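You operate a simulated robot arm through the tools that you are given. There is no shell and no other tool.

The job below is to be done with a simulated robot arm. You get a single attempt, and the scene is never put back.

JOB
Pull the blue strap to the load on its card, slacken the rig, then lay it in the green tray.

The check looks at the end state, three seconds after you hand in, the way a careful person would. Anything else that was tipped, shoved, dropped, spilled or broken makes it a failure.

ROBOT AND FRAMES
A 6-joint arm with a two-finger parallel gripper, fixed in place. Base frame: the origin is on the floor under the middle of its stand, x ahead of it, y to its left, z up; the work surface is at about z = 0.78. Units: m, degrees, N and s.
With the tool pointing down near the work surface it reaches from about 0.26 to 0.68 m from the base axis. Its first joint turns from -66.0 to 66.0 degrees. Payload 2.9 kg.
The TCP is the grasp point between the finger pads, 0.03 m short of the fingertips. In the tool frame z runs along the fingers and y along their closing line. The gripper opens to 0.11 m. The fingers are 0.02 m wide and 0.01 m thick; the gripper's body (0.048 by 0.112 m) begins 0.055 m behind the TCP.
Orientation is that of the tool frame in the base frame, as a unit quaternion [w, x, y, z]. With the fingers straight down and closing along the base's y, the tool's x points along the base's -x, its y along +y and its z along -z.

CONTROLS
- The arm moves only by the tool send_rows. Its argument "increments" is a list of rows, each a list of 7 numbers: the shift along the tool's x, y, z in m, then the turn, a rotation vector about the tool's x, y, z in degrees, then the opening, from 0 (shut) to 1 (fully open). In form: [[tx, ty, tz, ax, ay, az, jaw], ...]. A call has 1 to 20 rows; each row shifts and turns the commanded pose from where the row before left it, along the tool's axes as they then stand. Rows are played at 5 a second. More than 0.05 m and 8.6 degrees between two rows, or a gripper value outside its range, and nothing of the call is played. A pose out of reach is approached as far as the arm can. The call stops where the force on the tool passes 40 N (or 10 N more than at its start, if that is more) or the arm is blocked; 0.2 s more then pass. The fingers move at their own pace (about 0.108 m/s each) and stop on an object; they squeeze with about 22 N. The grip force told is the motor's: it shows also when the fingers shut on nothing. Time passes only in rows, and 0.2 s behind the last, so rows that do not move let the fingers close. The reply holds the time, the measured pose of the TCP, the force on the tool along the base axes, the opening and the grip force, in the units named above and with some noise, with the torque about the TCP (base axes, N m) and any sound that the robot's microphone picked up.
- Cameras (640 x 400 px; columns grow to the right, rows downward): "scene" is fixed at [0.0798, 0.4288, 1.3923]; the picture's right is [-0.77, -0.64, 0.00], its down [-0.32, 0.39, -0.87] and it looks along [0.55, -0.67, -0.50] (base axes); focal length 349 px, centre (320, 200). "wrist" rides on the gripper at [0.072, 0.017, -0.103] in the tool frame; the picture's right is [-0.23, 0.97, 0.00], its down [-0.76, -0.18, -0.62] and it looks along [-0.61, -0.14, 0.78] (tool axes); focal length 222 px, centre (320, 200). There is no depth. A picture from a camera that has moved, and an enlarged one, comes with that camera's place and axes in the base frame and with its lens.
- get_image(camera): a new picture of that camera. The clock stands still meanwhile.
- close_up(camera, box): a new picture of the part [left, top, right, bottom] of that camera's present view, enlarged. The clock stands still meanwhile.
- hand_in(): hands the job in; it is judged then, once.

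Nothing tells you positions but the pictures and the camera data. Unless the task says otherwise, let go and move clear before handing in.

The tools are called after "Emit:" as name(argument=value, ...) on one line, values as JSON. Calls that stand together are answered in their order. send_rows: Moves the arm, as the interface text tells. Its arguments: {"type":"object","properties":{"increments":{"type":"array","items":{"type":"array","items":{"type":"number"}}}},"required":["increments"]} The other tools are called the same way: get_image (camera) takes a picture; close_up (camera, box) takes an enlarged picture of a part of a camera's view; hand_in () hands the job in.

At the start:

```text
t: 0.0
eef_pos: [0.4586, -0.1053, 1.0778]
ee_rot: [-0.001, 0.0, 1.0, 0.0]
contact_force: [0.0, 0.4, -0.4]
torque: [0.01, 0.0, -0.03]
opening: 0.1102
grasp_force: 0.0
```

scene: 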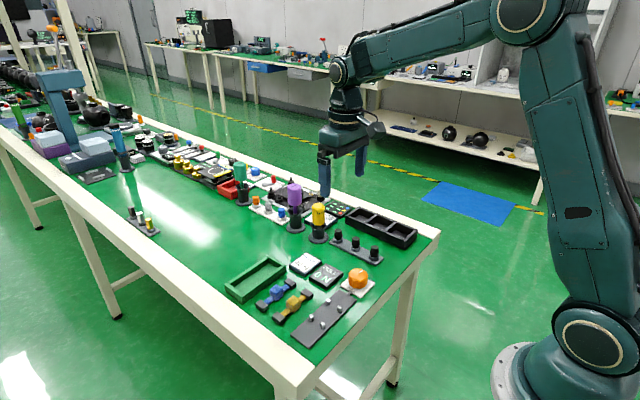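
wrist: 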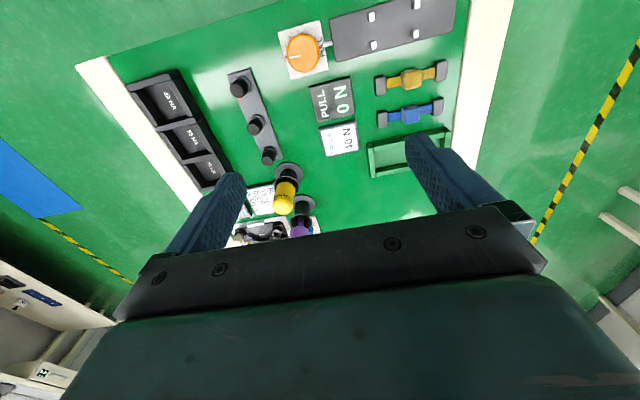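

I see a bench with a blue and a yellow strap, a grey plate with pegs and an orange knob, a "PULL 0 N" display, a card and a green tray. I'll look closer before moving anything.

Emit:
close_up(camera="scene", box=[210, 230, 400, 350])

Emit:
close_up(camera="wrist", box=[270, 0, 470, 190])

Emit:
close_up(camera="wrist", box=[100, 50, 330, 240])

Emit:
close_up(camera="scene", box=[220, 160, 430, 270])

```text
3.33 times, centred on (305, 290) of scene
camera zoom: at [0.0798, 0.4288, 1.3923], right [-0.77, -0.64, 0.0], down [-0.32, 0.39, -0.87], along [0.55, -0.67, -0.5], focal length 1163 px, centre (370, -100)
```

zoom: 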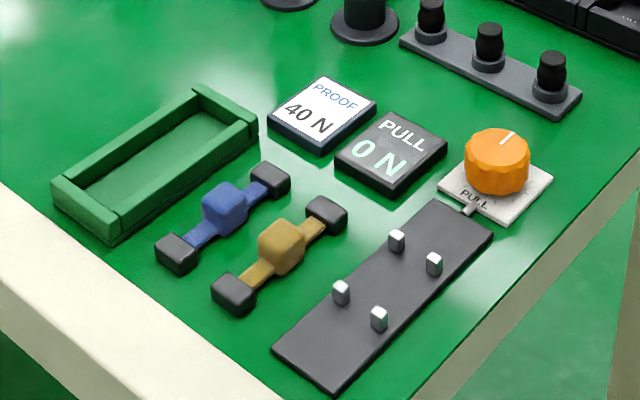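

```text
2.11 times, centred on (370, 95) of wrist
camera zoom: at [0.3858, -0.0874, 1.1808], right [0.23, 0.97, 0.0], down [0.76, -0.18, 0.62], along [0.61, -0.14, -0.78], focal length 468 px, centre (215, 421)
```

zoom: 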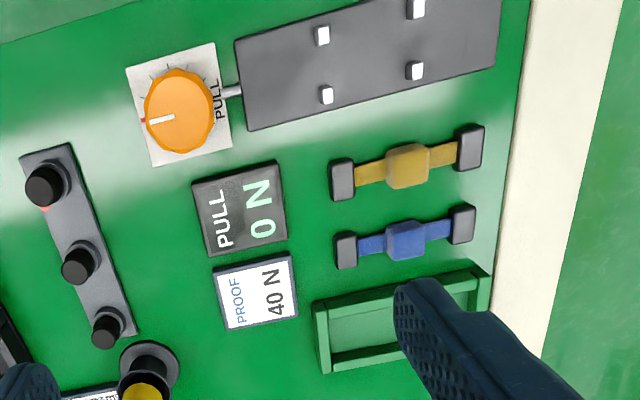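

```text
2.11 times, centred on (215, 145) of wrist
camera zoom: at [0.3858, -0.0874, 1.1808], right [0.23, 0.97, 0.0], down [0.76, -0.18, 0.62], along [0.61, -0.14, -0.78], focal length 468 px, centre (541, 316)
```

zoom: 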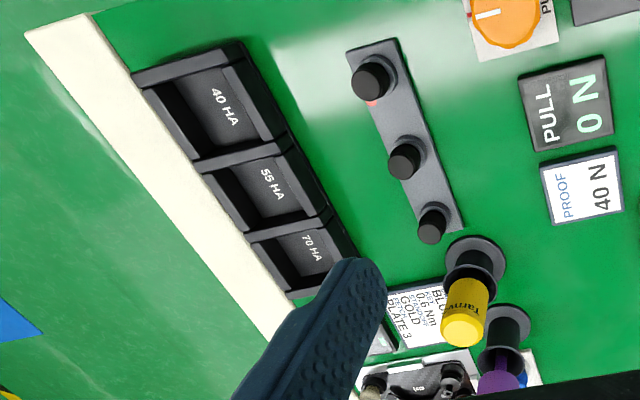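

```text
3.05 times, centred on (325, 215) of scene
camera zoom: at [0.0798, 0.4288, 1.3923], right [-0.77, -0.64, 0.0], down [-0.32, 0.39, -0.87], along [0.55, -0.67, -0.5], focal length 1063 px, centre (305, 154)
```

zoom: 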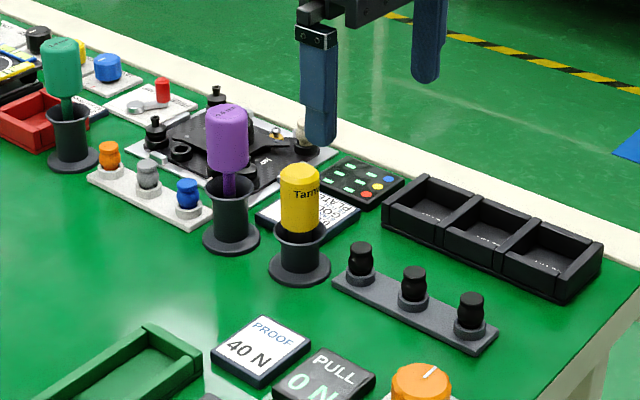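

The strap rig is along y at about x=0.41, with the knob near y=-0.117 and two peg pairs near y=-0.02 and y=0.037. The blue strap is at about (0.54, 0.035). I'll zoom in on the knob, pegs and straps.

Emit:
close_up(camera="wrist", box=[270, 10, 350, 90])

Emit:
close_up(camera="scene", box=[285, 260, 385, 350])

Emit:
close_up(camera="scene", box=[220, 250, 320, 330])

Emit:
close_up(camera="wrist", box=[365, 50, 465, 140])

```text
5.00 times, centred on (310, 50) of wrist
camera zoom: at [0.3858, -0.0874, 1.1808], right [0.23, 0.97, 0.0], down [0.76, -0.18, 0.62], along [0.61, -0.14, -0.78], focal length 1111 px, centre (370, 950)
```

zoom: 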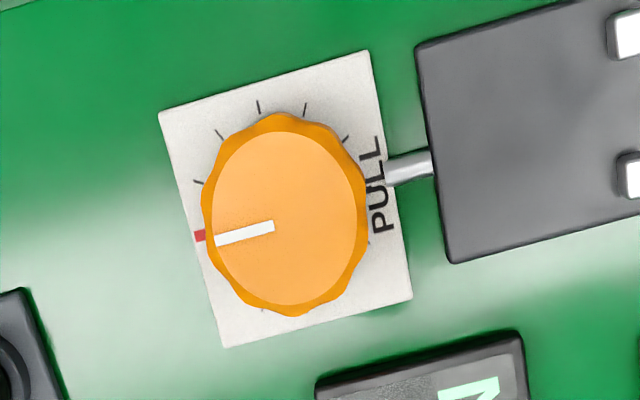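

```text
4.44 times, centred on (335, 305) of scene
camera zoom: at [0.0798, 0.4288, 1.3923], right [-0.77, -0.64, 0.0], down [-0.32, 0.39, -0.87], along [0.55, -0.67, -0.5], focal length 1550 px, centre (253, -267)
```

zoom: 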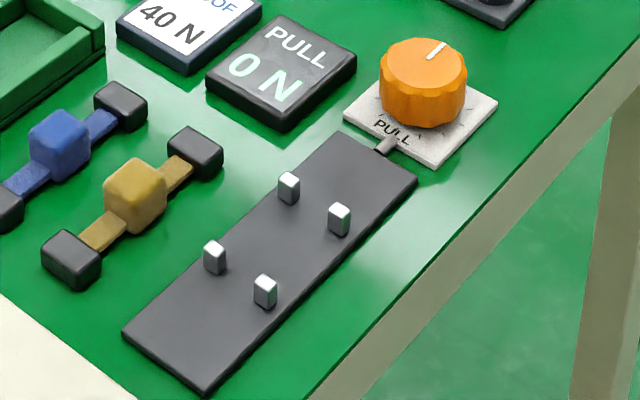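

```text
5.00 times, centred on (270, 290) of scene
camera zoom: at [0.0798, 0.4288, 1.3923], right [-0.77, -0.64, 0.0], down [-0.32, 0.39, -0.87], along [0.55, -0.67, -0.5], focal length 1744 px, centre (570, -250)
```

zoom: 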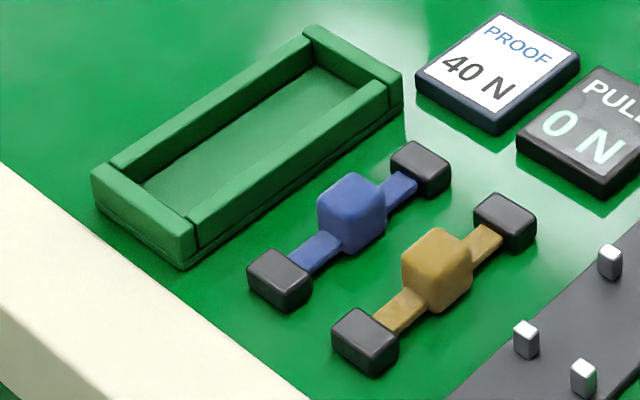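

```text
4.44 times, centred on (415, 95) of wrist
camera zoom: at [0.3858, -0.0874, 1.1808], right [0.23, 0.97, 0.0], down [0.76, -0.18, 0.62], along [0.61, -0.14, -0.78], focal length 987 px, centre (-102, 667)
```

zoom: 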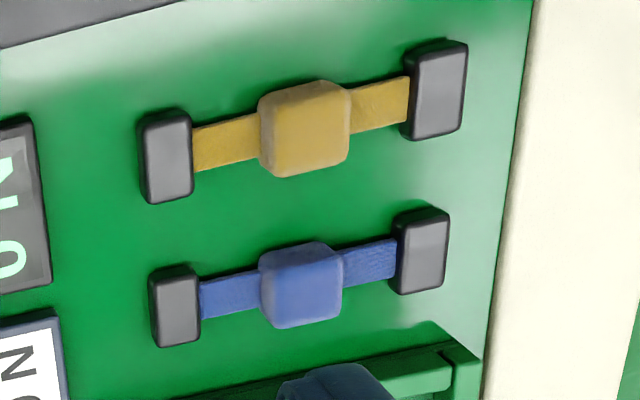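

Zero on the dial is the red tick facing -y, and the pull is along the rig's y axis. I'll move the wrist camera lower over the rig and straps to measure them better.

Emit:
send_rows(increments=[[0, 0.0225, 0.027, 0, 0, 0, 1], [0, 0.0225, 0.027, 0, 0, 0, 1], [0, 0.0225, 0.027, 0, 0, 0, 1], [0, 0.0225, 0.027, 0, 0, 0, 1], [0, 0, 0, 0, 0, 0, 1]])

Emit:
get_image(camera="wrist")

```text
t: 1.2
eef_pos: [0.4616, -0.014, 0.9681]
ee_rot: [0.001, 0.0, 1.0, -0.001]
contact_force: [0.2, 0.6, 0.9]
torque: [-0.01, -0.02, -0.03]
opening: 0.1102
grasp_force: 0.0
```

```text
taken
camera wrist: at [0.3868, 0.0026, 1.0721], right [0.23, 0.97, 0.0], down [0.76, -0.18, 0.62], along [0.61, -0.14, -0.78], focal length 222 px, centre (320, 200)
```

wrist: 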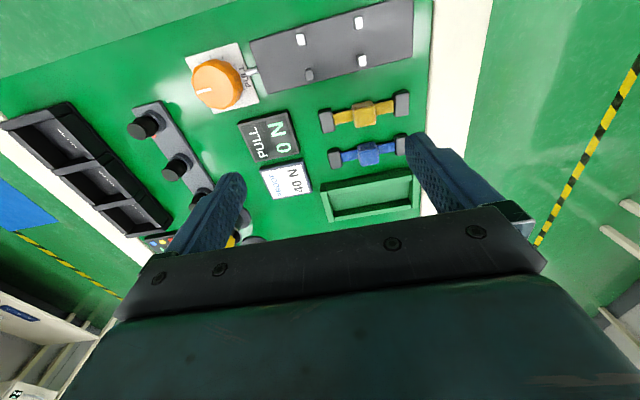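

The view is closer now. I'll take close-ups of the rig and the straps to get accurate positions.

Emit:
close_up(camera="wrist", box=[240, 0, 420, 112])

Emit:
close_up(camera="wrist", box=[300, 80, 430, 230])

Emit:
close_up(camera="wrist", box=[175, 30, 275, 120])

```text
3.56 times, centred on (330, 56) of wrist
camera zoom: at [0.3868, 0.0026, 1.0721], right [0.23, 0.97, 0.0], down [0.76, -0.18, 0.62], along [0.61, -0.14, -0.78], focal length 790 px, centre (284, 712)
```

zoom: 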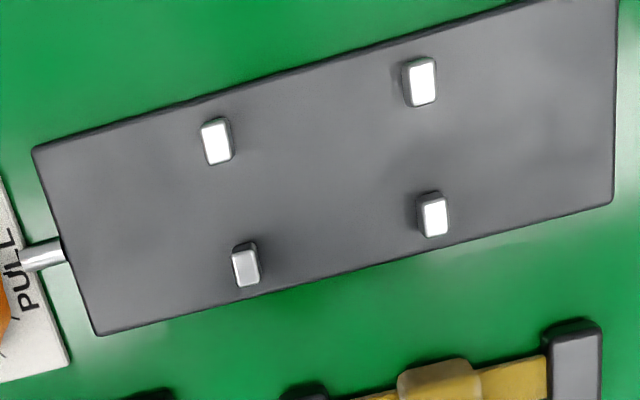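

```text
2.67 times, centred on (365, 155) of wrist
camera zoom: at [0.3868, 0.0026, 1.0721], right [0.23, 0.97, 0.0], down [0.76, -0.18, 0.62], along [0.61, -0.14, -0.78], focal length 592 px, centre (200, 320)
```

zoom: 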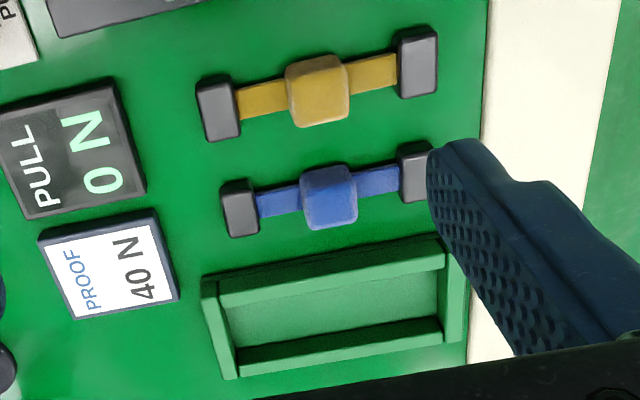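

```text
4.44 times, centred on (225, 75) of wrist
camera zoom: at [0.3868, 0.0026, 1.0721], right [0.23, 0.97, 0.0], down [0.76, -0.18, 0.62], along [0.61, -0.14, -0.78], focal length 987 px, centre (742, 756)
```

zoom: 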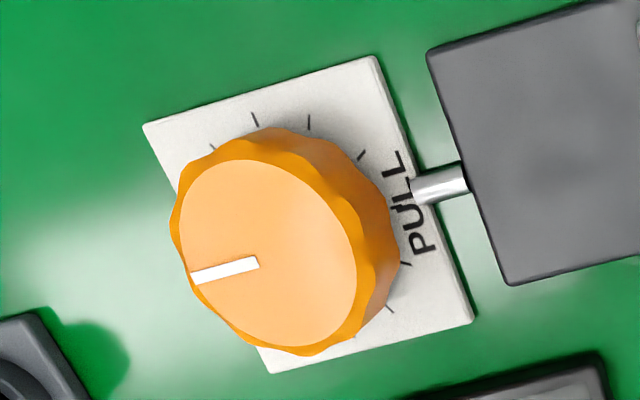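

I take the peg pairs to be at y≈-0.019 and 0.039 around x=0.411, and the blue strap's block at about (0.537, 0.034). Next I'll turn the gripper 90° so it closes along x, with the camera on the +y side.

Emit:
send_rows(increments=[[0, 0, 0, 0, 0, 7.5, 0.6], [0, 0, 0, 0, 0, 7.5, 0.6], [0, 0, 0, 0, 0, 7.5, 0.6], [0, 0, 0, 0, 0, 7.5, 0.6], [0, 0, 0, 0, 0, 7.5, 0.6], [0, 0, 0, 0, 0, 7.5, 0.6], [0, 0, 0, 0, 0, 7.5, 0.6], [0, 0, 0, 0, 0, 7.5, 0.6], [0, 0, 0, 0, 0, 7.5, 0.6], [0, 0, 0, 0, 0, 7.5, 0.6], [0, 0, 0, 0, 0, 7.5, 0.6], [0, 0, 0, 0, 0, 7.5, 0.6], [0, 0, 0, 0, 0, 0, 0.6]])

Emit:
get_image(camera="wrist")

Emit:
get_image(camera="scene")

```text
t: 4.0
eef_pos: [0.4602, -0.0136, 0.9689]
ee_rot: [0.0, 0.708, 0.707, 0.001]
contact_force: [0.2, 0.0, 0.3]
torque: [-0.01, 0.01, 0.0]
opening: 0.0657
grasp_force: 0.1
```

```text
taken
camera wrist: at [0.4754, 0.0584, 1.0726], right [0.97, -0.23, 0.0], down [-0.18, -0.76, 0.62], along [-0.14, -0.61, -0.78], focal length 222 px, centre (320, 200)
```

wrist: 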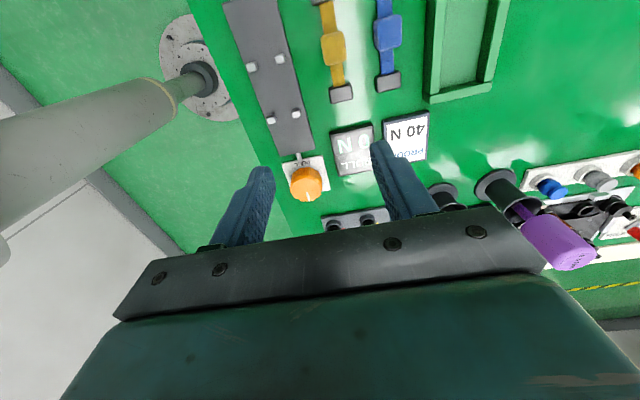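

```text
taken
```

scene: 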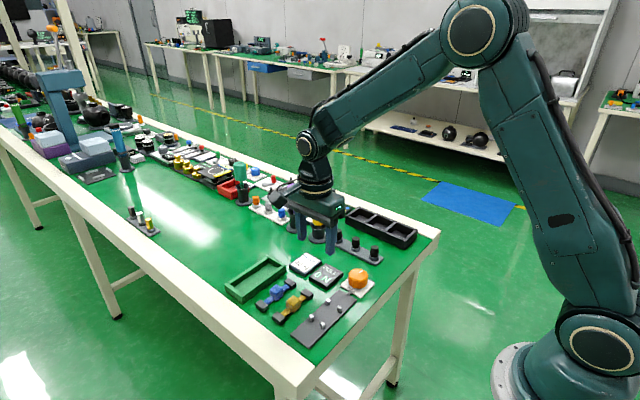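

The rotation went as intended. I'll now go above the blue strap at about z=0.90 and check alignment.

Emit:
send_rows(increments=[[0.0159, 0.0262, 0.018, 0, 0, 0, 0.5], [0.0159, 0.0262, 0.018, 0, 0, 0, 0.5], [0.0158, 0.0262, 0.018, 0, 0, 0, 0.5], [0, 0, 0, 0, 0, 0, 0.5]])

Emit:
get_image(camera="wrist")

Emit:
close_up(camera="wrist", box=[190, 60, 450, 220])

Emit:
close_up(camera="scene", box=[210, 200, 370, 320])

```text
t: 5.0
eef_pos: [0.538, 0.0331, 0.9149]
ee_rot: [0.0, 0.707, 0.707, 0.0]
contact_force: [0.3, -0.6, -1.1]
torque: [0.02, -0.01, -0.01]
opening: 0.0551
grasp_force: 0.0
```

```text
taken
camera wrist: at [0.5543, 0.1063, 1.0188], right [0.97, -0.23, 0.0], down [-0.18, -0.76, 0.62], along [-0.14, -0.61, -0.78], focal length 222 px, centre (320, 200)
```

wrist: 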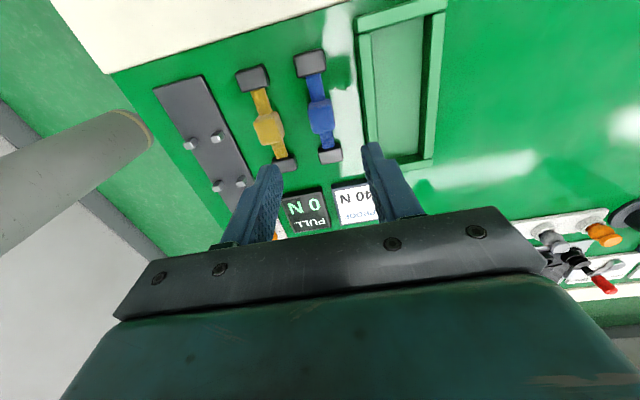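

```text
2.46 times, centred on (320, 140) of wrist
camera zoom: at [0.5543, 0.1063, 1.0188], right [0.97, -0.23, 0.0], down [-0.18, -0.76, 0.62], along [-0.14, -0.61, -0.78], focal length 547 px, centre (320, 348)
```

zoom: 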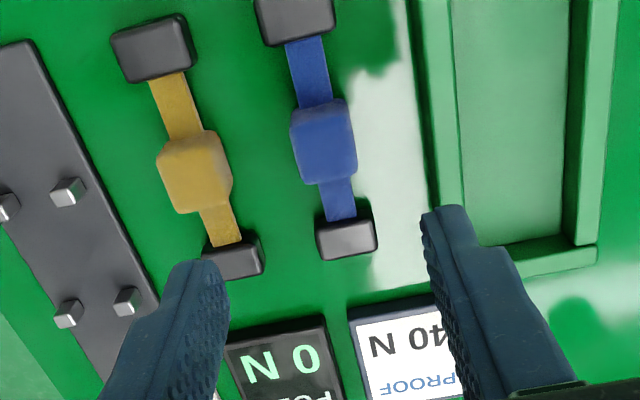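

```text
3.33 times, centred on (290, 260) of scene
camera zoom: at [0.0798, 0.4288, 1.3923], right [-0.77, -0.64, 0.0], down [-0.32, 0.39, -0.87], along [0.55, -0.67, -0.5], focal length 1163 px, centre (420, 0)
```

zoom: 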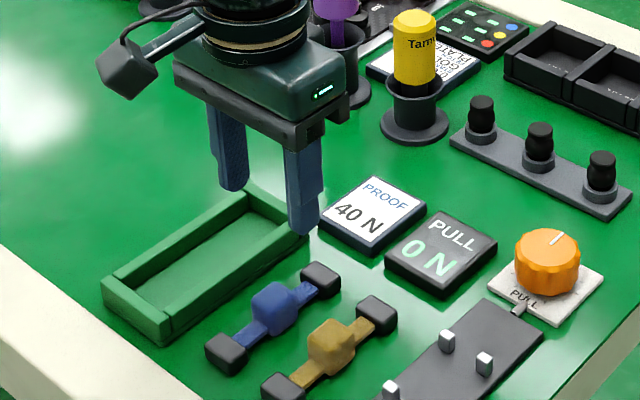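

I place the blue block at about (0.5395, 0.035), the yellow one at x≈0.486 and the tray's near wall at x≈0.578. I'll narrow the jaw so it fits between them and go down in steps.

Emit:
send_rows(increments=[[0.0007, 0.0022, 0.02, 0, 0, 0, 0.42], [0, 0, 0.025, 0, 0, 0, 0.42], [0, 0, 0.021, 0, 0, 0, 0.42], [0, 0, 0, 0, 0, 0, 0.42]])

Emit:
get_image(camera="wrist")

Emit:
close_up(camera="scene", box=[230, 240, 330, 320])

```text
t: 6.0
eef_pos: [0.5392, 0.0339, 0.849]
ee_rot: [-0.001, 0.707, 0.707, 0.0]
contact_force: [0.5, -0.3, 0.5]
torque: [0.04, 0.0, 0.0]
opening: 0.0459
grasp_force: 0.0
```

```text
taken
camera wrist: at [0.5558, 0.1063, 0.9528], right [0.97, -0.23, 0.0], down [-0.18, -0.76, 0.62], along [-0.14, -0.61, -0.78], focal length 222 px, centre (320, 200)
```

wrist: 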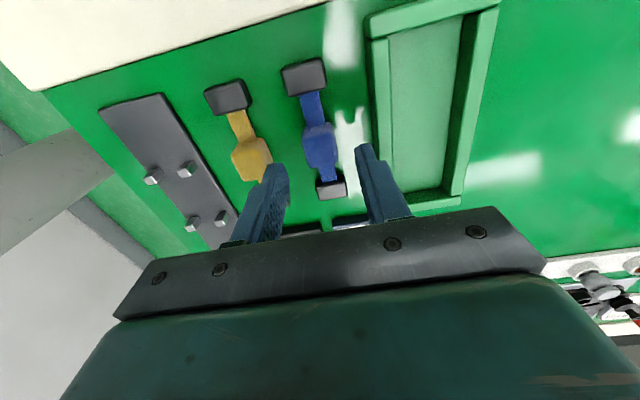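

```text
5.00 times, centred on (280, 280) of scene
camera zoom: at [0.0798, 0.4288, 1.3923], right [-0.77, -0.64, 0.0], down [-0.32, 0.39, -0.87], along [0.55, -0.67, -0.5], focal length 1744 px, centre (520, -200)
```

zoom: 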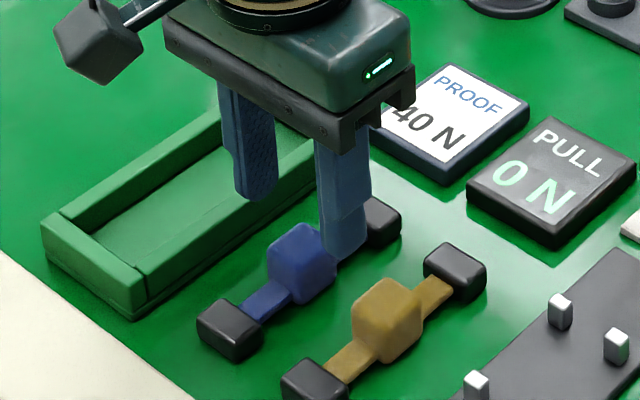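

The fingers are about 2 cm above the strap and roughly on either side of it. I'll zoom in once more before the last descent.

Emit:
close_up(camera="wrist", box=[190, 40, 450, 220])

Emit:
close_up(camera="wrist", box=[260, 90, 380, 210])

```text
2.22 times, centred on (320, 130) of wrist
camera zoom: at [0.5558, 0.1063, 0.9528], right [0.97, -0.23, 0.0], down [-0.18, -0.76, 0.62], along [-0.14, -0.61, -0.78], focal length 494 px, centre (320, 356)
```

zoom: 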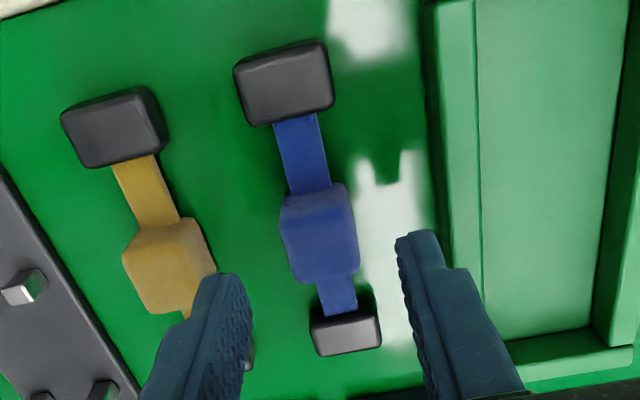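

```text
3.33 times, centred on (320, 150) of wrist
camera zoom: at [0.5558, 0.1063, 0.9528], right [0.97, -0.23, 0.0], down [-0.18, -0.76, 0.62], along [-0.14, -0.61, -0.78], focal length 740 px, centre (320, 367)
```

zoom: 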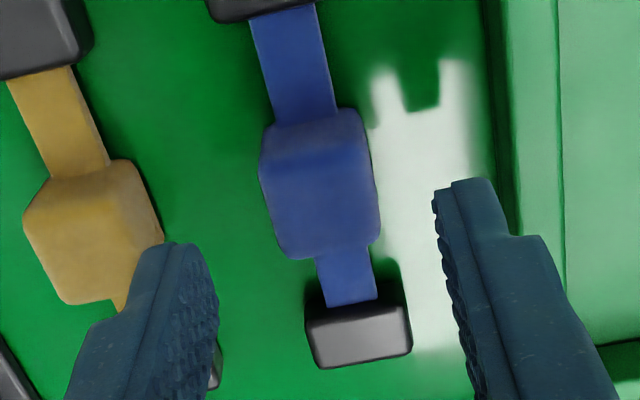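

The block top is at about z=0.80 and centred near x=0.539 between the fingers. I'll go down to TCP z≈0.815 and close on the block.

Emit:
send_rows(increments=[[0, 0, 0.012, 0, 0, 0, 0.42], [0, 0, 0.012, 0, 0, 0, 0.42], [0, 0, 0.01, 0, 0, 0, 0.42], [0, 0, 0, 0, 0, 0, 0.42]])

Emit:
close_up(camera="wrist", box=[190, 40, 450, 220])

Emit:
close_up(camera="scene", box=[230, 240, 330, 320])

```text
t: 7.0
eef_pos: [0.54, 0.0347, 0.8152]
ee_rot: [-0.001, 0.707, 0.707, 0.001]
contact_force: [0.3, -0.1, 0.4]
torque: [-0.02, -0.01, 0.03]
opening: 0.0461
grasp_force: 0.0
```

```text
2.22 times, centred on (320, 130) of wrist
camera zoom: at [0.5562, 0.1065, 0.9186], right [0.97, -0.23, 0.0], down [-0.18, -0.76, 0.62], along [-0.14, -0.61, -0.78], focal length 494 px, centre (320, 356)
```

zoom: 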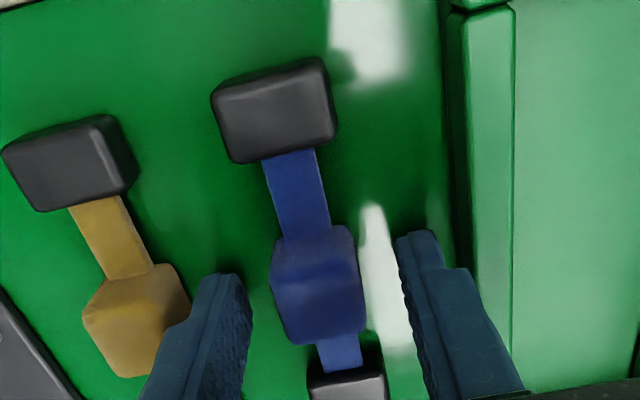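

```text
5.00 times, centred on (280, 280) of scene
camera zoom: at [0.0798, 0.4288, 1.3923], right [-0.77, -0.64, 0.0], down [-0.32, 0.39, -0.87], along [0.55, -0.67, -0.5], focal length 1744 px, centre (520, -200)
```

zoom: 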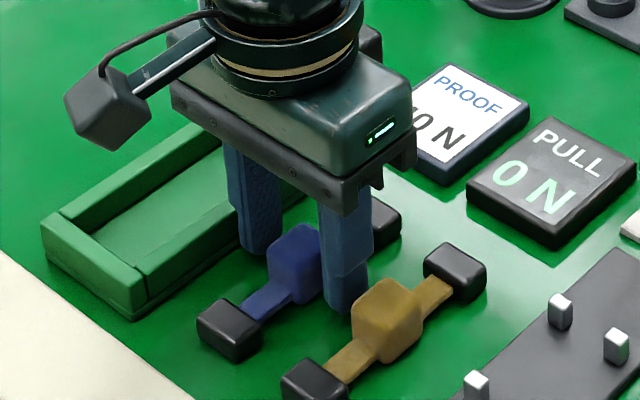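

The fingers straddle the blue block and touch nothing else. I'll close on it.

Emit:
send_rows(increments=[[0, 0, 0, 0, 0, 0, 0.25], [0, 0, 0, 0, 0, 0, 0.15], [0, 0, 0, 0, 0, 0, 0.0], [0, 0, 0, 0, 0, 0, 0.0], [0, 0, 0, 0, 0, 0, 0.0]])

Emit:
close_up(camera="wrist", box=[190, 40, 450, 220])

```text
t: 8.2
eef_pos: [0.5396, 0.0335, 0.8153]
ee_rot: [0.0, 0.707, 0.707, 0.0]
contact_force: [0.2, 0.3, 0.0]
torque: [0.0, 0.02, 0.03]
opening: 0.0228
grasp_force: 22.4
```

```text
2.22 times, centred on (320, 130) of wrist
camera zoom: at [0.5561, 0.1065, 0.9187], right [0.97, -0.23, 0.0], down [-0.18, -0.76, 0.62], along [-0.14, -0.61, -0.78], focal length 494 px, centre (320, 356)
```

zoom: 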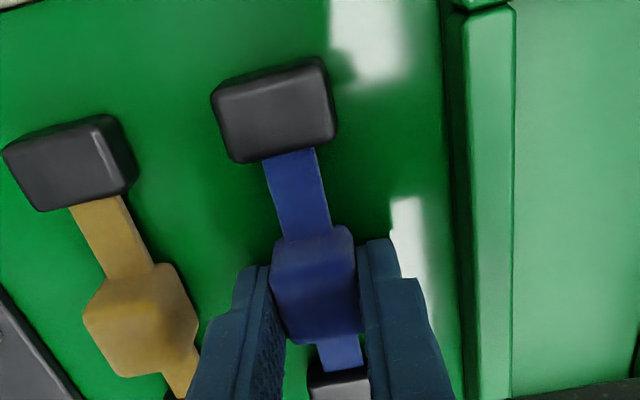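

I have the block, 0.0228 m wide and held at 22 N. I'll lift it and carry it over the rig.

Emit:
send_rows(increments=[[0, 0, -0.02, 0, 0, 0, 0], [0, 0, -0.02, 0, 0, 0, 0], [0, 0, -0.02, 0, 0, 0, 0], [0, 0, 0, 0, 0, 0, 0]])

Emit:
get_image(camera="wrist")

Emit:
close_up(camera="scene", box=[230, 230, 380, 340])

```text
t: 9.2
eef_pos: [0.541, 0.0349, 0.876]
ee_rot: [0.0, 0.707, 0.708, 0.001]
contact_force: [1.1, 0.1, 0.1]
torque: [-0.03, -0.01, 0.05]
opening: 0.0233
grasp_force: 22.1
```

```text
taken
camera wrist: at [0.5564, 0.1072, 0.9794], right [0.97, -0.23, 0.0], down [-0.18, -0.76, 0.62], along [-0.14, -0.61, -0.78], focal length 222 px, centre (320, 200)
```

wrist: 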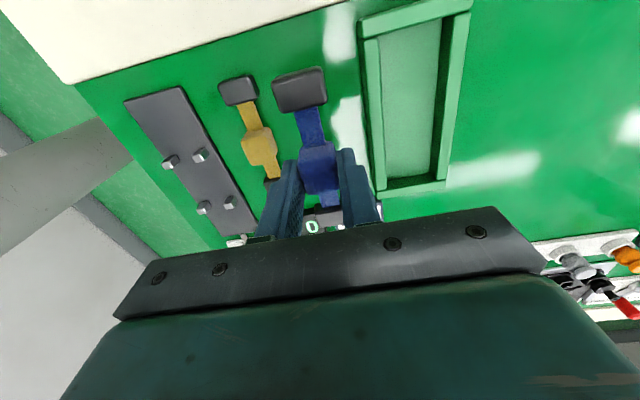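

```text
3.64 times, centred on (305, 285) of scene
camera zoom: at [0.0798, 0.4288, 1.3923], right [-0.77, -0.64, 0.0], down [-0.32, 0.39, -0.87], along [0.55, -0.67, -0.5], focal length 1268 px, centre (374, -109)
```

zoom: 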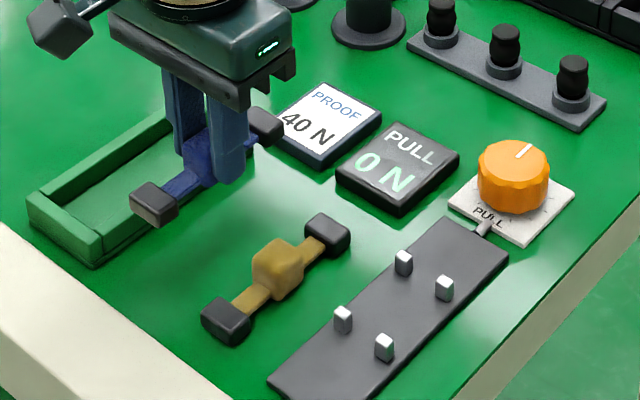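

The strap is lifted level and straight. I'll carry it over the rig, centred between the peg pairs.

Emit:
send_rows(increments=[[-0.005, -0.0256, 0, 0, 0, 0, 0], [-0.005, -0.0256, 0, 0, 0, 0, 0], [-0.005, -0.0256, 0, 0, 0, 0, 0], [-0.005, -0.0256, 0, 0, 0, 0, 0], [-0.005, -0.0256, 0, 0, 0, 0, 0], [0, 0, 0, 0, 0, 0, 0]])

Emit:
get_image(camera="wrist")

Emit:
close_up(camera="wrist", box=[200, 20, 440, 220])

Emit:
close_up(camera="scene", box=[270, 240, 400, 350])

```text
t: 10.6
eef_pos: [0.4116, 0.0085, 0.8761]
ee_rot: [0.0, 0.707, 0.707, 0.0]
contact_force: [0.1, 0.4, -0.3]
torque: [0.02, 0.0, -0.01]
opening: 0.0232
grasp_force: 21.4
```

```text
taken
camera wrist: at [0.4277, 0.0811, 0.9787], right [0.97, -0.23, 0.0], down [-0.18, -0.76, 0.62], along [-0.14, -0.61, -0.78], focal length 222 px, centre (320, 200)
```

wrist: 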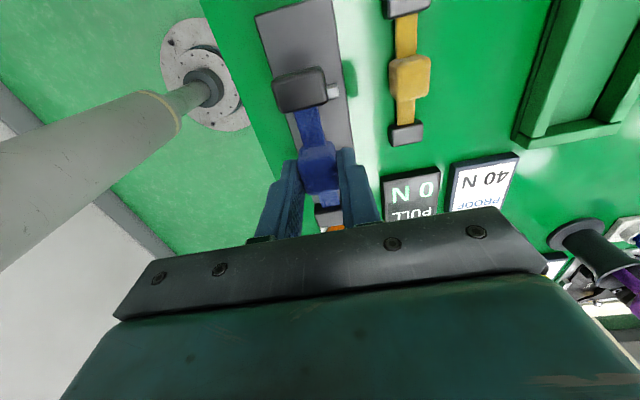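

```text
2.00 times, centred on (320, 120) of wrist
camera zoom: at [0.4277, 0.0811, 0.9787], right [0.97, -0.23, 0.0], down [-0.18, -0.76, 0.62], along [-0.14, -0.61, -0.78], focal length 444 px, centre (320, 360)
```

zoom: 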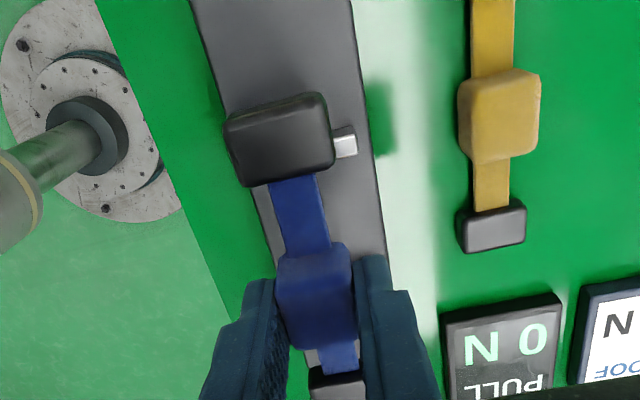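

```text
3.64 times, centred on (335, 295) of scene
camera zoom: at [0.0798, 0.4288, 1.3923], right [-0.77, -0.64, 0.0], down [-0.32, 0.39, -0.87], along [0.55, -0.67, -0.5], focal length 1268 px, centre (266, -146)
```

zoom: 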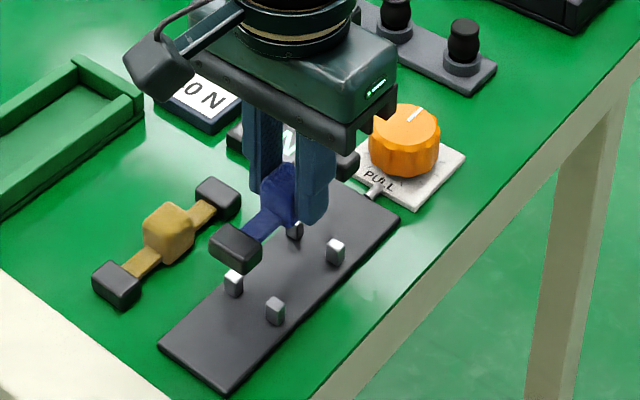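

The strap hangs over the rig with about 4 mm of clearance at each peg pair. I'll shift it under 1 mm and lower it, with a stop just above the plate.

Emit:
send_rows(increments=[[0.0008, 0.001, 0.01, 0, 0, 0, 0], [0, 0, 0.012, 0, 0, 0, 0], [0, 0, 0.01, 0, 0, 0, 0], [0, 0, 0, 0, 0, 0, 0]])

Emit:
close_up(camera="wrist", box=[200, 20, 440, 220])

Emit:
close_up(camera="scene", box=[280, 260, 380, 350])

```text
t: 11.6
eef_pos: [0.4135, 0.0112, 0.843]
ee_rot: [0.0, 0.707, 0.707, 0.001]
contact_force: [0.0, -0.4, 0.5]
torque: [0.03, 0.0, -0.04]
opening: 0.023
grasp_force: 21.4
```

```text
2.00 times, centred on (320, 120) of wrist
camera zoom: at [0.4291, 0.0827, 0.9465], right [0.97, -0.23, 0.0], down [-0.18, -0.76, 0.62], along [-0.14, -0.61, -0.78], focal length 444 px, centre (320, 360)
```

zoom: 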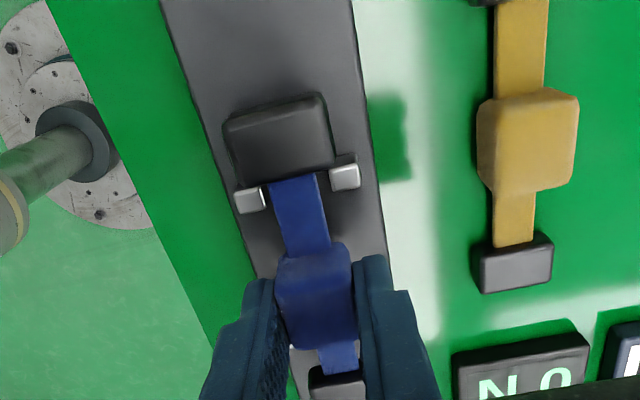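

```text
4.44 times, centred on (330, 305) of scene
camera zoom: at [0.0798, 0.4288, 1.3923], right [-0.77, -0.64, 0.0], down [-0.32, 0.39, -0.87], along [0.55, -0.67, -0.5], focal length 1550 px, centre (276, -267)
```

zoom: 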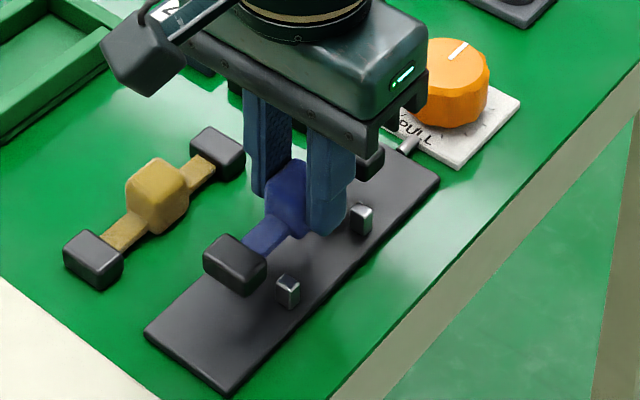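

The band sits between the near pegs. I'll check the far end's clearance before the last few centimetres.

Emit:
close_up(camera="wrist", box=[300, 160, 380, 220])

Emit:
close_up(camera="scene", box=[320, 270, 380, 320])

```text
6.67 times, centred on (340, 190) of wrist
camera zoom: at [0.4291, 0.0827, 0.9465], right [0.97, -0.23, 0.0], down [-0.18, -0.76, 0.62], along [-0.14, -0.61, -0.78], focal length 1481 px, centre (187, 267)
```

zoom: 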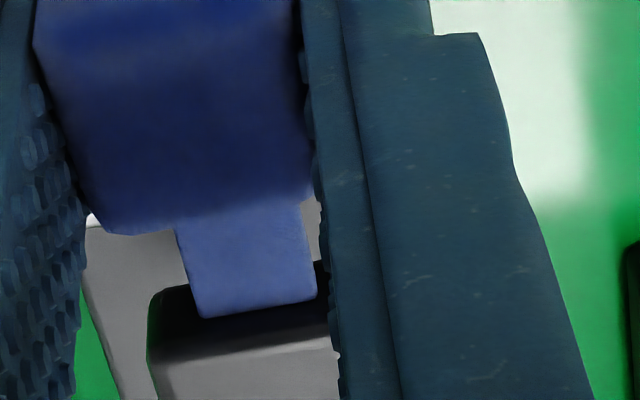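

```text
8.00 times, centred on (350, 295) of scene
camera zoom: at [0.0798, 0.4288, 1.3923], right [-0.77, -0.64, 0.0], down [-0.32, 0.39, -0.87], along [0.55, -0.67, -0.5], focal length 2791 px, centre (80, -560)
```

zoom: 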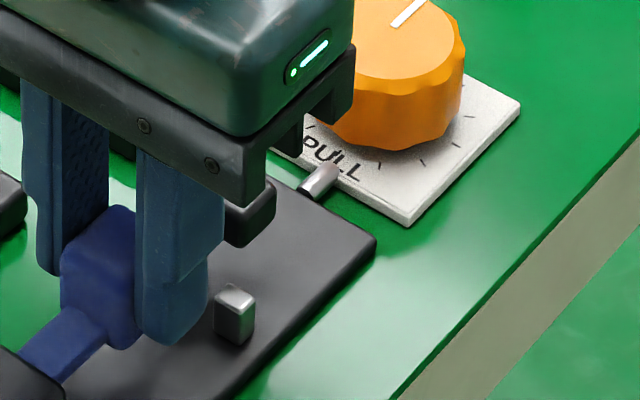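

The strap's inner gap is centred on the pegs to within about 1 mm. I'll lower it the rest of the way with small final steps.

Emit:
send_rows(increments=[[0, 0, 0.01, 0, 0, 0, 0], [0, 0, 0.008, 0, 0, 0, 0], [0, 0, 0, 0, 0, 0, 0]])

Emit:
send_rows(increments=[[0, 0, 0.0015, 0, 0, 0, 0], [0, 0, 0, 0, 0, 0, 0]])

Emit:
close_up(camera="wrist", box=[200, 20, 440, 220])

Emit:
close_up(camera="scene", box=[280, 260, 380, 350])

```text
t: 12.4
eef_pos: [0.4127, 0.0098, 0.825]
ee_rot: [0.0, 0.707, 0.707, 0.0]
contact_force: [0.8, -0.5, -0.7]
torque: [-0.02, -0.03, 0.02]
opening: 0.0231
grasp_force: 22.0
```

```text
t: 13.0
eef_pos: [0.4136, 0.0106, 0.8243]
ee_rot: [0.0, 0.707, 0.707, 0.001]
contact_force: [0.1, -0.6, -0.5]
torque: [-0.01, -0.04, 0.04]
opening: 0.0232
grasp_force: 22.0
```

```text
2.00 times, centred on (320, 120) of wrist
camera zoom: at [0.4292, 0.0823, 0.9275], right [0.97, -0.23, 0.0], down [-0.18, -0.76, 0.62], along [-0.14, -0.61, -0.78], focal length 444 px, centre (320, 360)
```

zoom: 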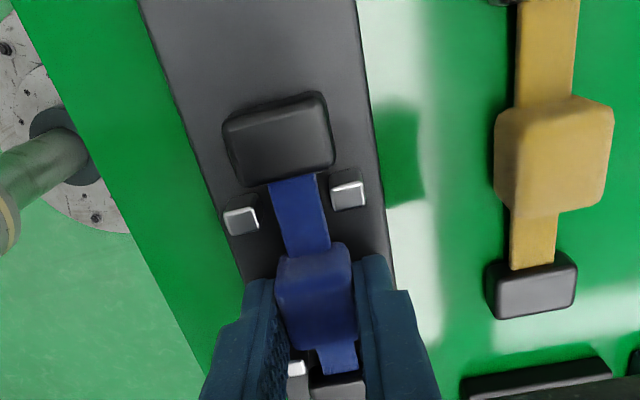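

```text
4.44 times, centred on (330, 305) of scene
camera zoom: at [0.0798, 0.4288, 1.3923], right [-0.77, -0.64, 0.0], down [-0.32, 0.39, -0.87], along [0.55, -0.67, -0.5], focal length 1550 px, centre (276, -267)
```

zoom: 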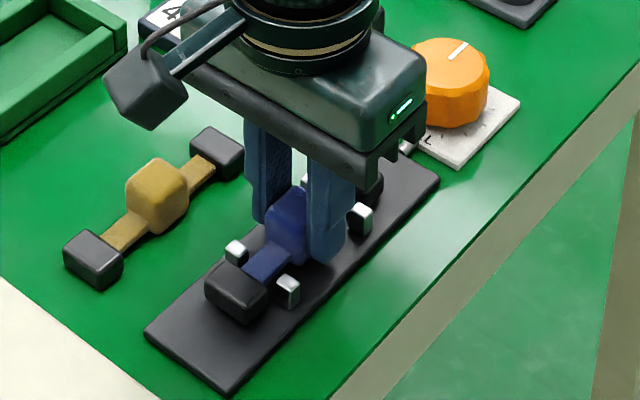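

The ends are outside the pegs and the band runs between them. I'll lower in 1.5 mm steps until I see light contact.

Emit:
send_rows(increments=[[0, 0, 0.0015, 0, 0, 0, 0], [0, 0, 0, 0, 0, 0, 0]])

Emit:
send_rows(increments=[[0, 0, 0.001, 0, 0, 0, 0], [0, 0, 0, 0, 0, 0, 0]])

```text
t: 13.6
eef_pos: [0.413, 0.0095, 0.8233]
ee_rot: [-0.001, 0.707, 0.707, 0.0]
contact_force: [-0.7, 0.1, -0.9]
torque: [0.0, -0.01, -0.01]
opening: 0.0234
grasp_force: 21.5
```

```text
t: 14.2
eef_pos: [0.413, 0.0093, 0.8196]
ee_rot: [0.0, 0.707, 0.707, 0.0]
contact_force: [0.6, 0.1, 0.3]
torque: [0.03, 0.02, -0.03]
opening: 0.0235
grasp_force: 21.8
```

No contact yet at commanded z≈0.822, so I'll keep stepping down.

Emit:
send_rows(increments=[[0, 0, 0.001, 0, 0, 0, 0], [0, 0, 0, 0, 0, 0, 0]])

Emit:
send_rows(increments=[[0, 0, 0.0007, 0, 0, 0, 0], [0, 0, 0, 0, 0, 0, 0]])

Emit:
close_up(camera="scene", box=[300, 280, 360, 330])

```text
t: 14.8
eef_pos: [0.4132, 0.0087, 0.8213]
ee_rot: [0.001, 0.707, 0.707, 0.001]
contact_force: [-4.3, -0.6, 18.5]
torque: [0.01, 0.14, -0.02]
opening: 0.0232
grasp_force: 22.0
```

```text
t: 15.4
eef_pos: [0.4129, 0.0095, 0.8205]
ee_rot: [0.0, 0.707, 0.707, 0.001]
contact_force: [-6.3, 1.5, 31.6]
torque: [0.06, 0.21, -0.01]
opening: 0.0228
grasp_force: 22.1
```

```text
8.00 times, centred on (330, 305) of scene
camera zoom: at [0.0793, 0.4288, 1.3924], right [-0.77, -0.64, 0.0], down [-0.32, 0.39, -0.87], along [0.55, -0.67, -0.5], focal length 2791 px, centre (240, -640)
```

zoom: 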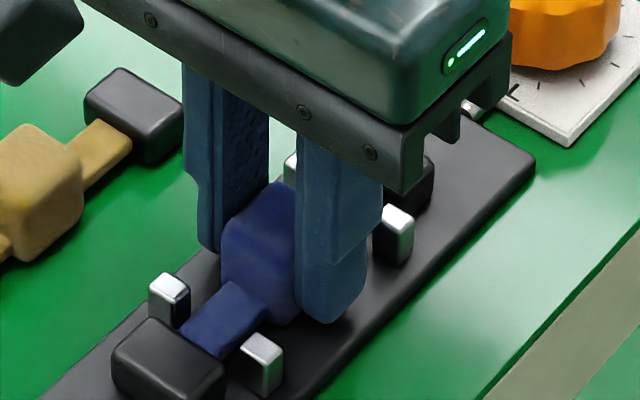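

The strap is resting on the plate, with contact at about z=0.8215. I'll back off 1 mm to take the force away, open, then rise clear.

Emit:
send_rows(increments=[[0, 0, -0.0012, 0, 0, 0, 0], [0, 0, 0, 0, 0, 0, 0.1], [0, 0, 0, 0, 0, 0, 0.2], [0, 0, 0, 0, 0, 0, 0.3], [0, 0, 0, 0, 0, 0, 0.36], [0, 0, 0, 0, 0, 0, 0.36]])

Emit:
close_up(camera="wrist", box=[200, 20, 440, 220])

Emit:
close_up(camera="scene", box=[290, 260, 370, 340])

```text
t: 16.8
eef_pos: [0.4124, 0.0108, 0.8219]
ee_rot: [0.0, 0.707, 0.707, 0.0]
contact_force: [0.2, -0.8, 0.5]
torque: [0.01, 0.0, 0.03]
opening: 0.0394
grasp_force: 0.0
```

```text
2.00 times, centred on (320, 120) of wrist
camera zoom: at [0.4288, 0.0822, 0.9244], right [0.97, -0.23, 0.0], down [-0.18, -0.76, 0.62], along [-0.14, -0.61, -0.78], focal length 444 px, centre (320, 360)
```

zoom: 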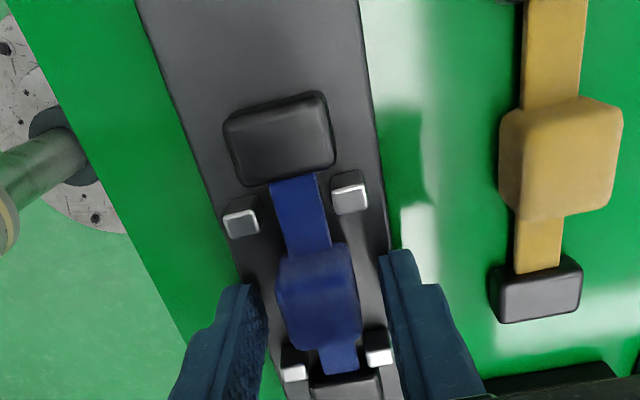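

```text
5.00 times, centred on (330, 300) of scene
camera zoom: at [0.0798, 0.4288, 1.3923], right [-0.77, -0.64, 0.0], down [-0.32, 0.39, -0.87], along [0.55, -0.67, -0.5], focal length 1744 px, centre (270, -300)
```

zoom: 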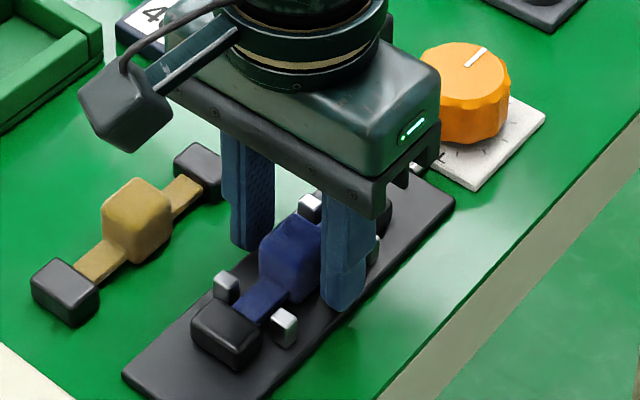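

The strap now lies freely in the rig. I'll rise clear, then turn the wrist toward the far side so there's room to turn the knob clockwise, which is where the dial ticks run.

Emit:
send_rows(increments=[[0, 0, -0.01, 0, 0, 0, 0.36], [0, 0, -0.02, 0, 0, 0, 0.36], [0, 0, -0.03, 0, 0, 0, 0.4], [0, 0, -0.04, 0, 0, 0, 0.5], [0, 0, 0, 0, 0, -8, 0.6], [0, 0, 0, 0, 0, -8, 0.6], [0, 0, 0, 0, 0, -8, 0.6], [0, 0, 0, 0, 0, -8, 0.6], [0, 0, 0, 0, 0, -8, 0.6], [0, 0, 0, 0, 0, -8, 0.6], [0, 0, 0, 0, 0, -8, 0.6], [0, 0, 0, 0, 0, -8, 0.6], [0, 0, 0, 0, 0, -8, 0.6], [0, 0, 0, 0, 0, -8, 0.6], [0, 0, 0, 0, 0, -8, 0.6], [0, 0, 0, 0, 0, -2, 0.6], [0, 0, 0, 0, 0, 0, 0.6]])

Emit:
get_image(camera="wrist")

Emit:
close_up(camera="scene", box=[270, 240, 400, 350])

```text
t: 20.4
eef_pos: [0.4127, 0.0085, 0.9204]
ee_rot: [0.001, -0.001, 1.0, 0.0]
contact_force: [-0.7, 0.2, -0.2]
torque: [0.02, -0.02, 0.01]
opening: 0.0658
grasp_force: 0.1
```

```text
taken
camera wrist: at [0.3396, 0.0267, 1.0243], right [0.23, 0.97, 0.0], down [0.76, -0.18, 0.62], along [0.61, -0.14, -0.78], focal length 222 px, centre (320, 200)
```

wrist: 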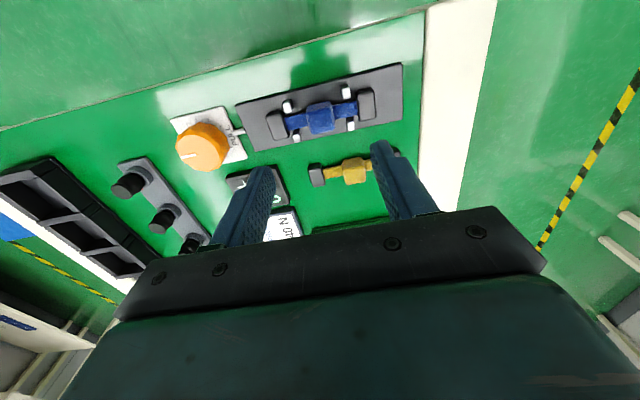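

```text
3.64 times, centred on (335, 295) of scene
camera zoom: at [0.0798, 0.4288, 1.3923], right [-0.77, -0.64, 0.0], down [-0.32, 0.39, -0.87], along [0.55, -0.67, -0.5], focal length 1268 px, centre (266, -146)
```

zoom: 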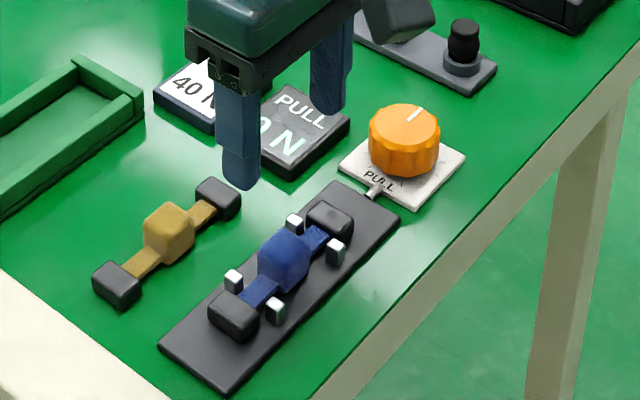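

The strap lies properly in the rig, with the ends outside the pegs and the display at 0 N. I'll rotate another -90° before moving over the knob.

Emit:
send_rows(increments=[[0, 0, 0, 0, 0, -7.5, 0.6], [0, 0, 0, 0, 0, -7.5, 0.6], [0, 0, 0, 0, 0, -7.5, 0.6], [0, 0, 0, 0, 0, -7.5, 0.6], [0, 0, 0, 0, 0, -7.5, 0.6], [0, 0, 0, 0, 0, -7.5, 0.6], [0, 0, 0, 0, 0, -7.5, 0.6], [0, 0, 0, 0, 0, -7.5, 0.6], [0, 0, 0, 0, 0, -7.5, 0.6], [0, 0, 0, 0, 0, -7.5, 0.6], [0, 0, 0, 0, 0, -7.5, 0.6], [0, 0, 0, 0, 0, -7.5, 0.6], [0, 0, 0, 0, 0, 0, 0.6]])

Emit:
get_image(camera="wrist")

Emit:
get_image(camera="scene")

```text
t: 23.2
eef_pos: [0.413, 0.0098, 0.9212]
ee_rot: [0.0, 0.707, -0.707, 0.0]
contact_force: [-0.3, 0.3, -0.3]
torque: [0.01, -0.04, 0.03]
opening: 0.0658
grasp_force: 0.1
```

```text
taken
camera wrist: at [0.3952, -0.0628, 1.0243], right [-0.97, 0.23, 0.0], down [0.18, 0.76, 0.62], along [0.14, 0.61, -0.78], focal length 222 px, centre (320, 200)
```

wrist: 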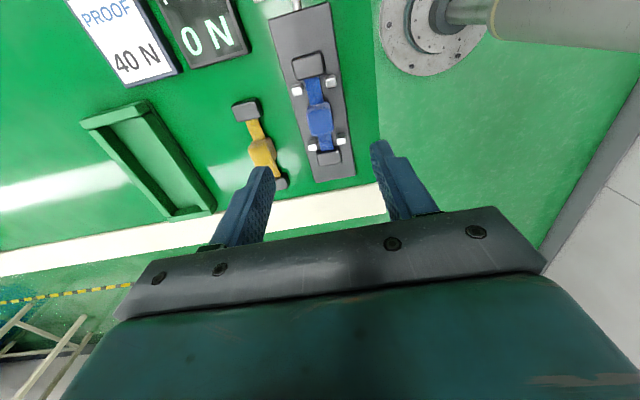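

```text
taken
```

scene: 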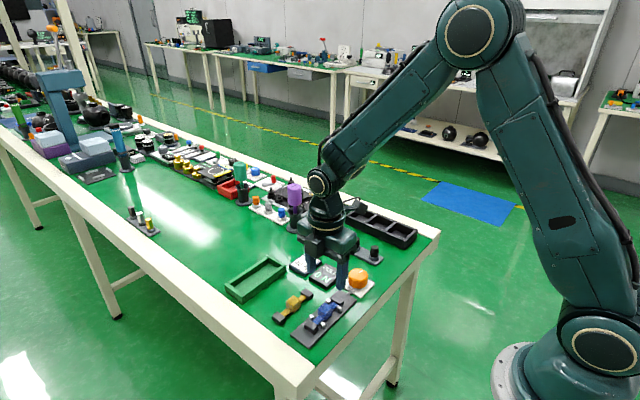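

The -90° orientation is reachable. I'll move over the knob at about (0.4126, -0.118).

Emit:
send_rows(increments=[[0.0318, -0.0001, 0, 0, 0, 0, 0.6], [0.0318, -0.0001, 0, 0, 0, 0, 0.6], [0.0318, -0.0001, 0, 0, 0, 0, 0.6], [0.0318, -0.0001, 0, 0, 0, 0, 0.6], [0, 0, 0, 0, 0, 0, 0.6]])

Emit:
get_image(camera="wrist")

Emit:
close_up(camera="wrist", box=[220, 60, 420, 220])

Emit:
close_up(camera="scene", box=[280, 220, 400, 320])

```text
t: 24.4
eef_pos: [0.4134, -0.1168, 0.92]
ee_rot: [0.0, 0.707, -0.707, -0.001]
contact_force: [-0.1, -0.4, 0.5]
torque: [-0.02, -0.01, 0.02]
opening: 0.0658
grasp_force: 0.1
```

```text
taken
camera wrist: at [0.3958, -0.1893, 1.0242], right [-0.97, 0.23, 0.0], down [0.18, 0.76, 0.62], along [0.14, 0.61, -0.78], focal length 222 px, centre (320, 200)
```

wrist: 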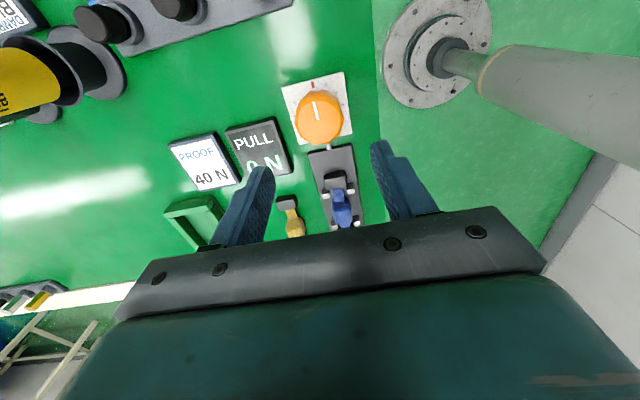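

```text
2.50 times, centred on (320, 140) of wrist
camera zoom: at [0.3958, -0.1893, 1.0242], right [-0.97, 0.23, 0.0], down [0.18, 0.76, 0.62], along [0.14, 0.61, -0.78], focal length 555 px, centre (320, 350)
```

zoom: 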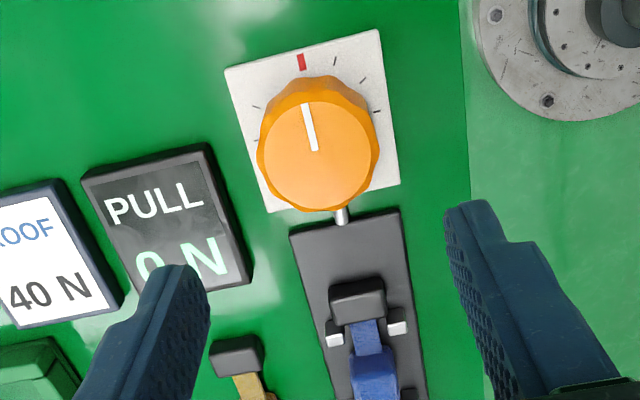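

```text
4.00 times, centred on (340, 270) of scene
camera zoom: at [0.0798, 0.4288, 1.3923], right [-0.77, -0.64, 0.0], down [-0.32, 0.39, -0.87], along [0.55, -0.67, -0.5], focal length 1395 px, centre (240, -80)
```

zoom: 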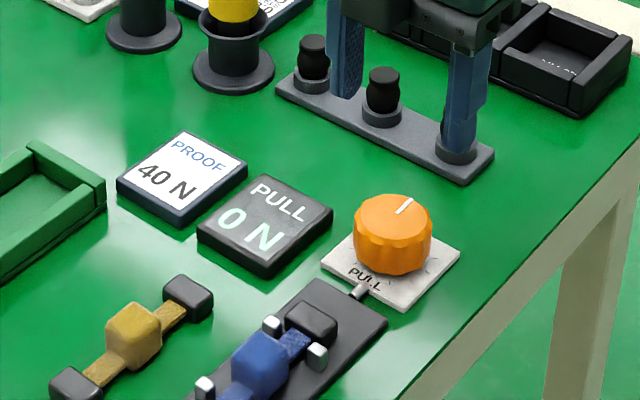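

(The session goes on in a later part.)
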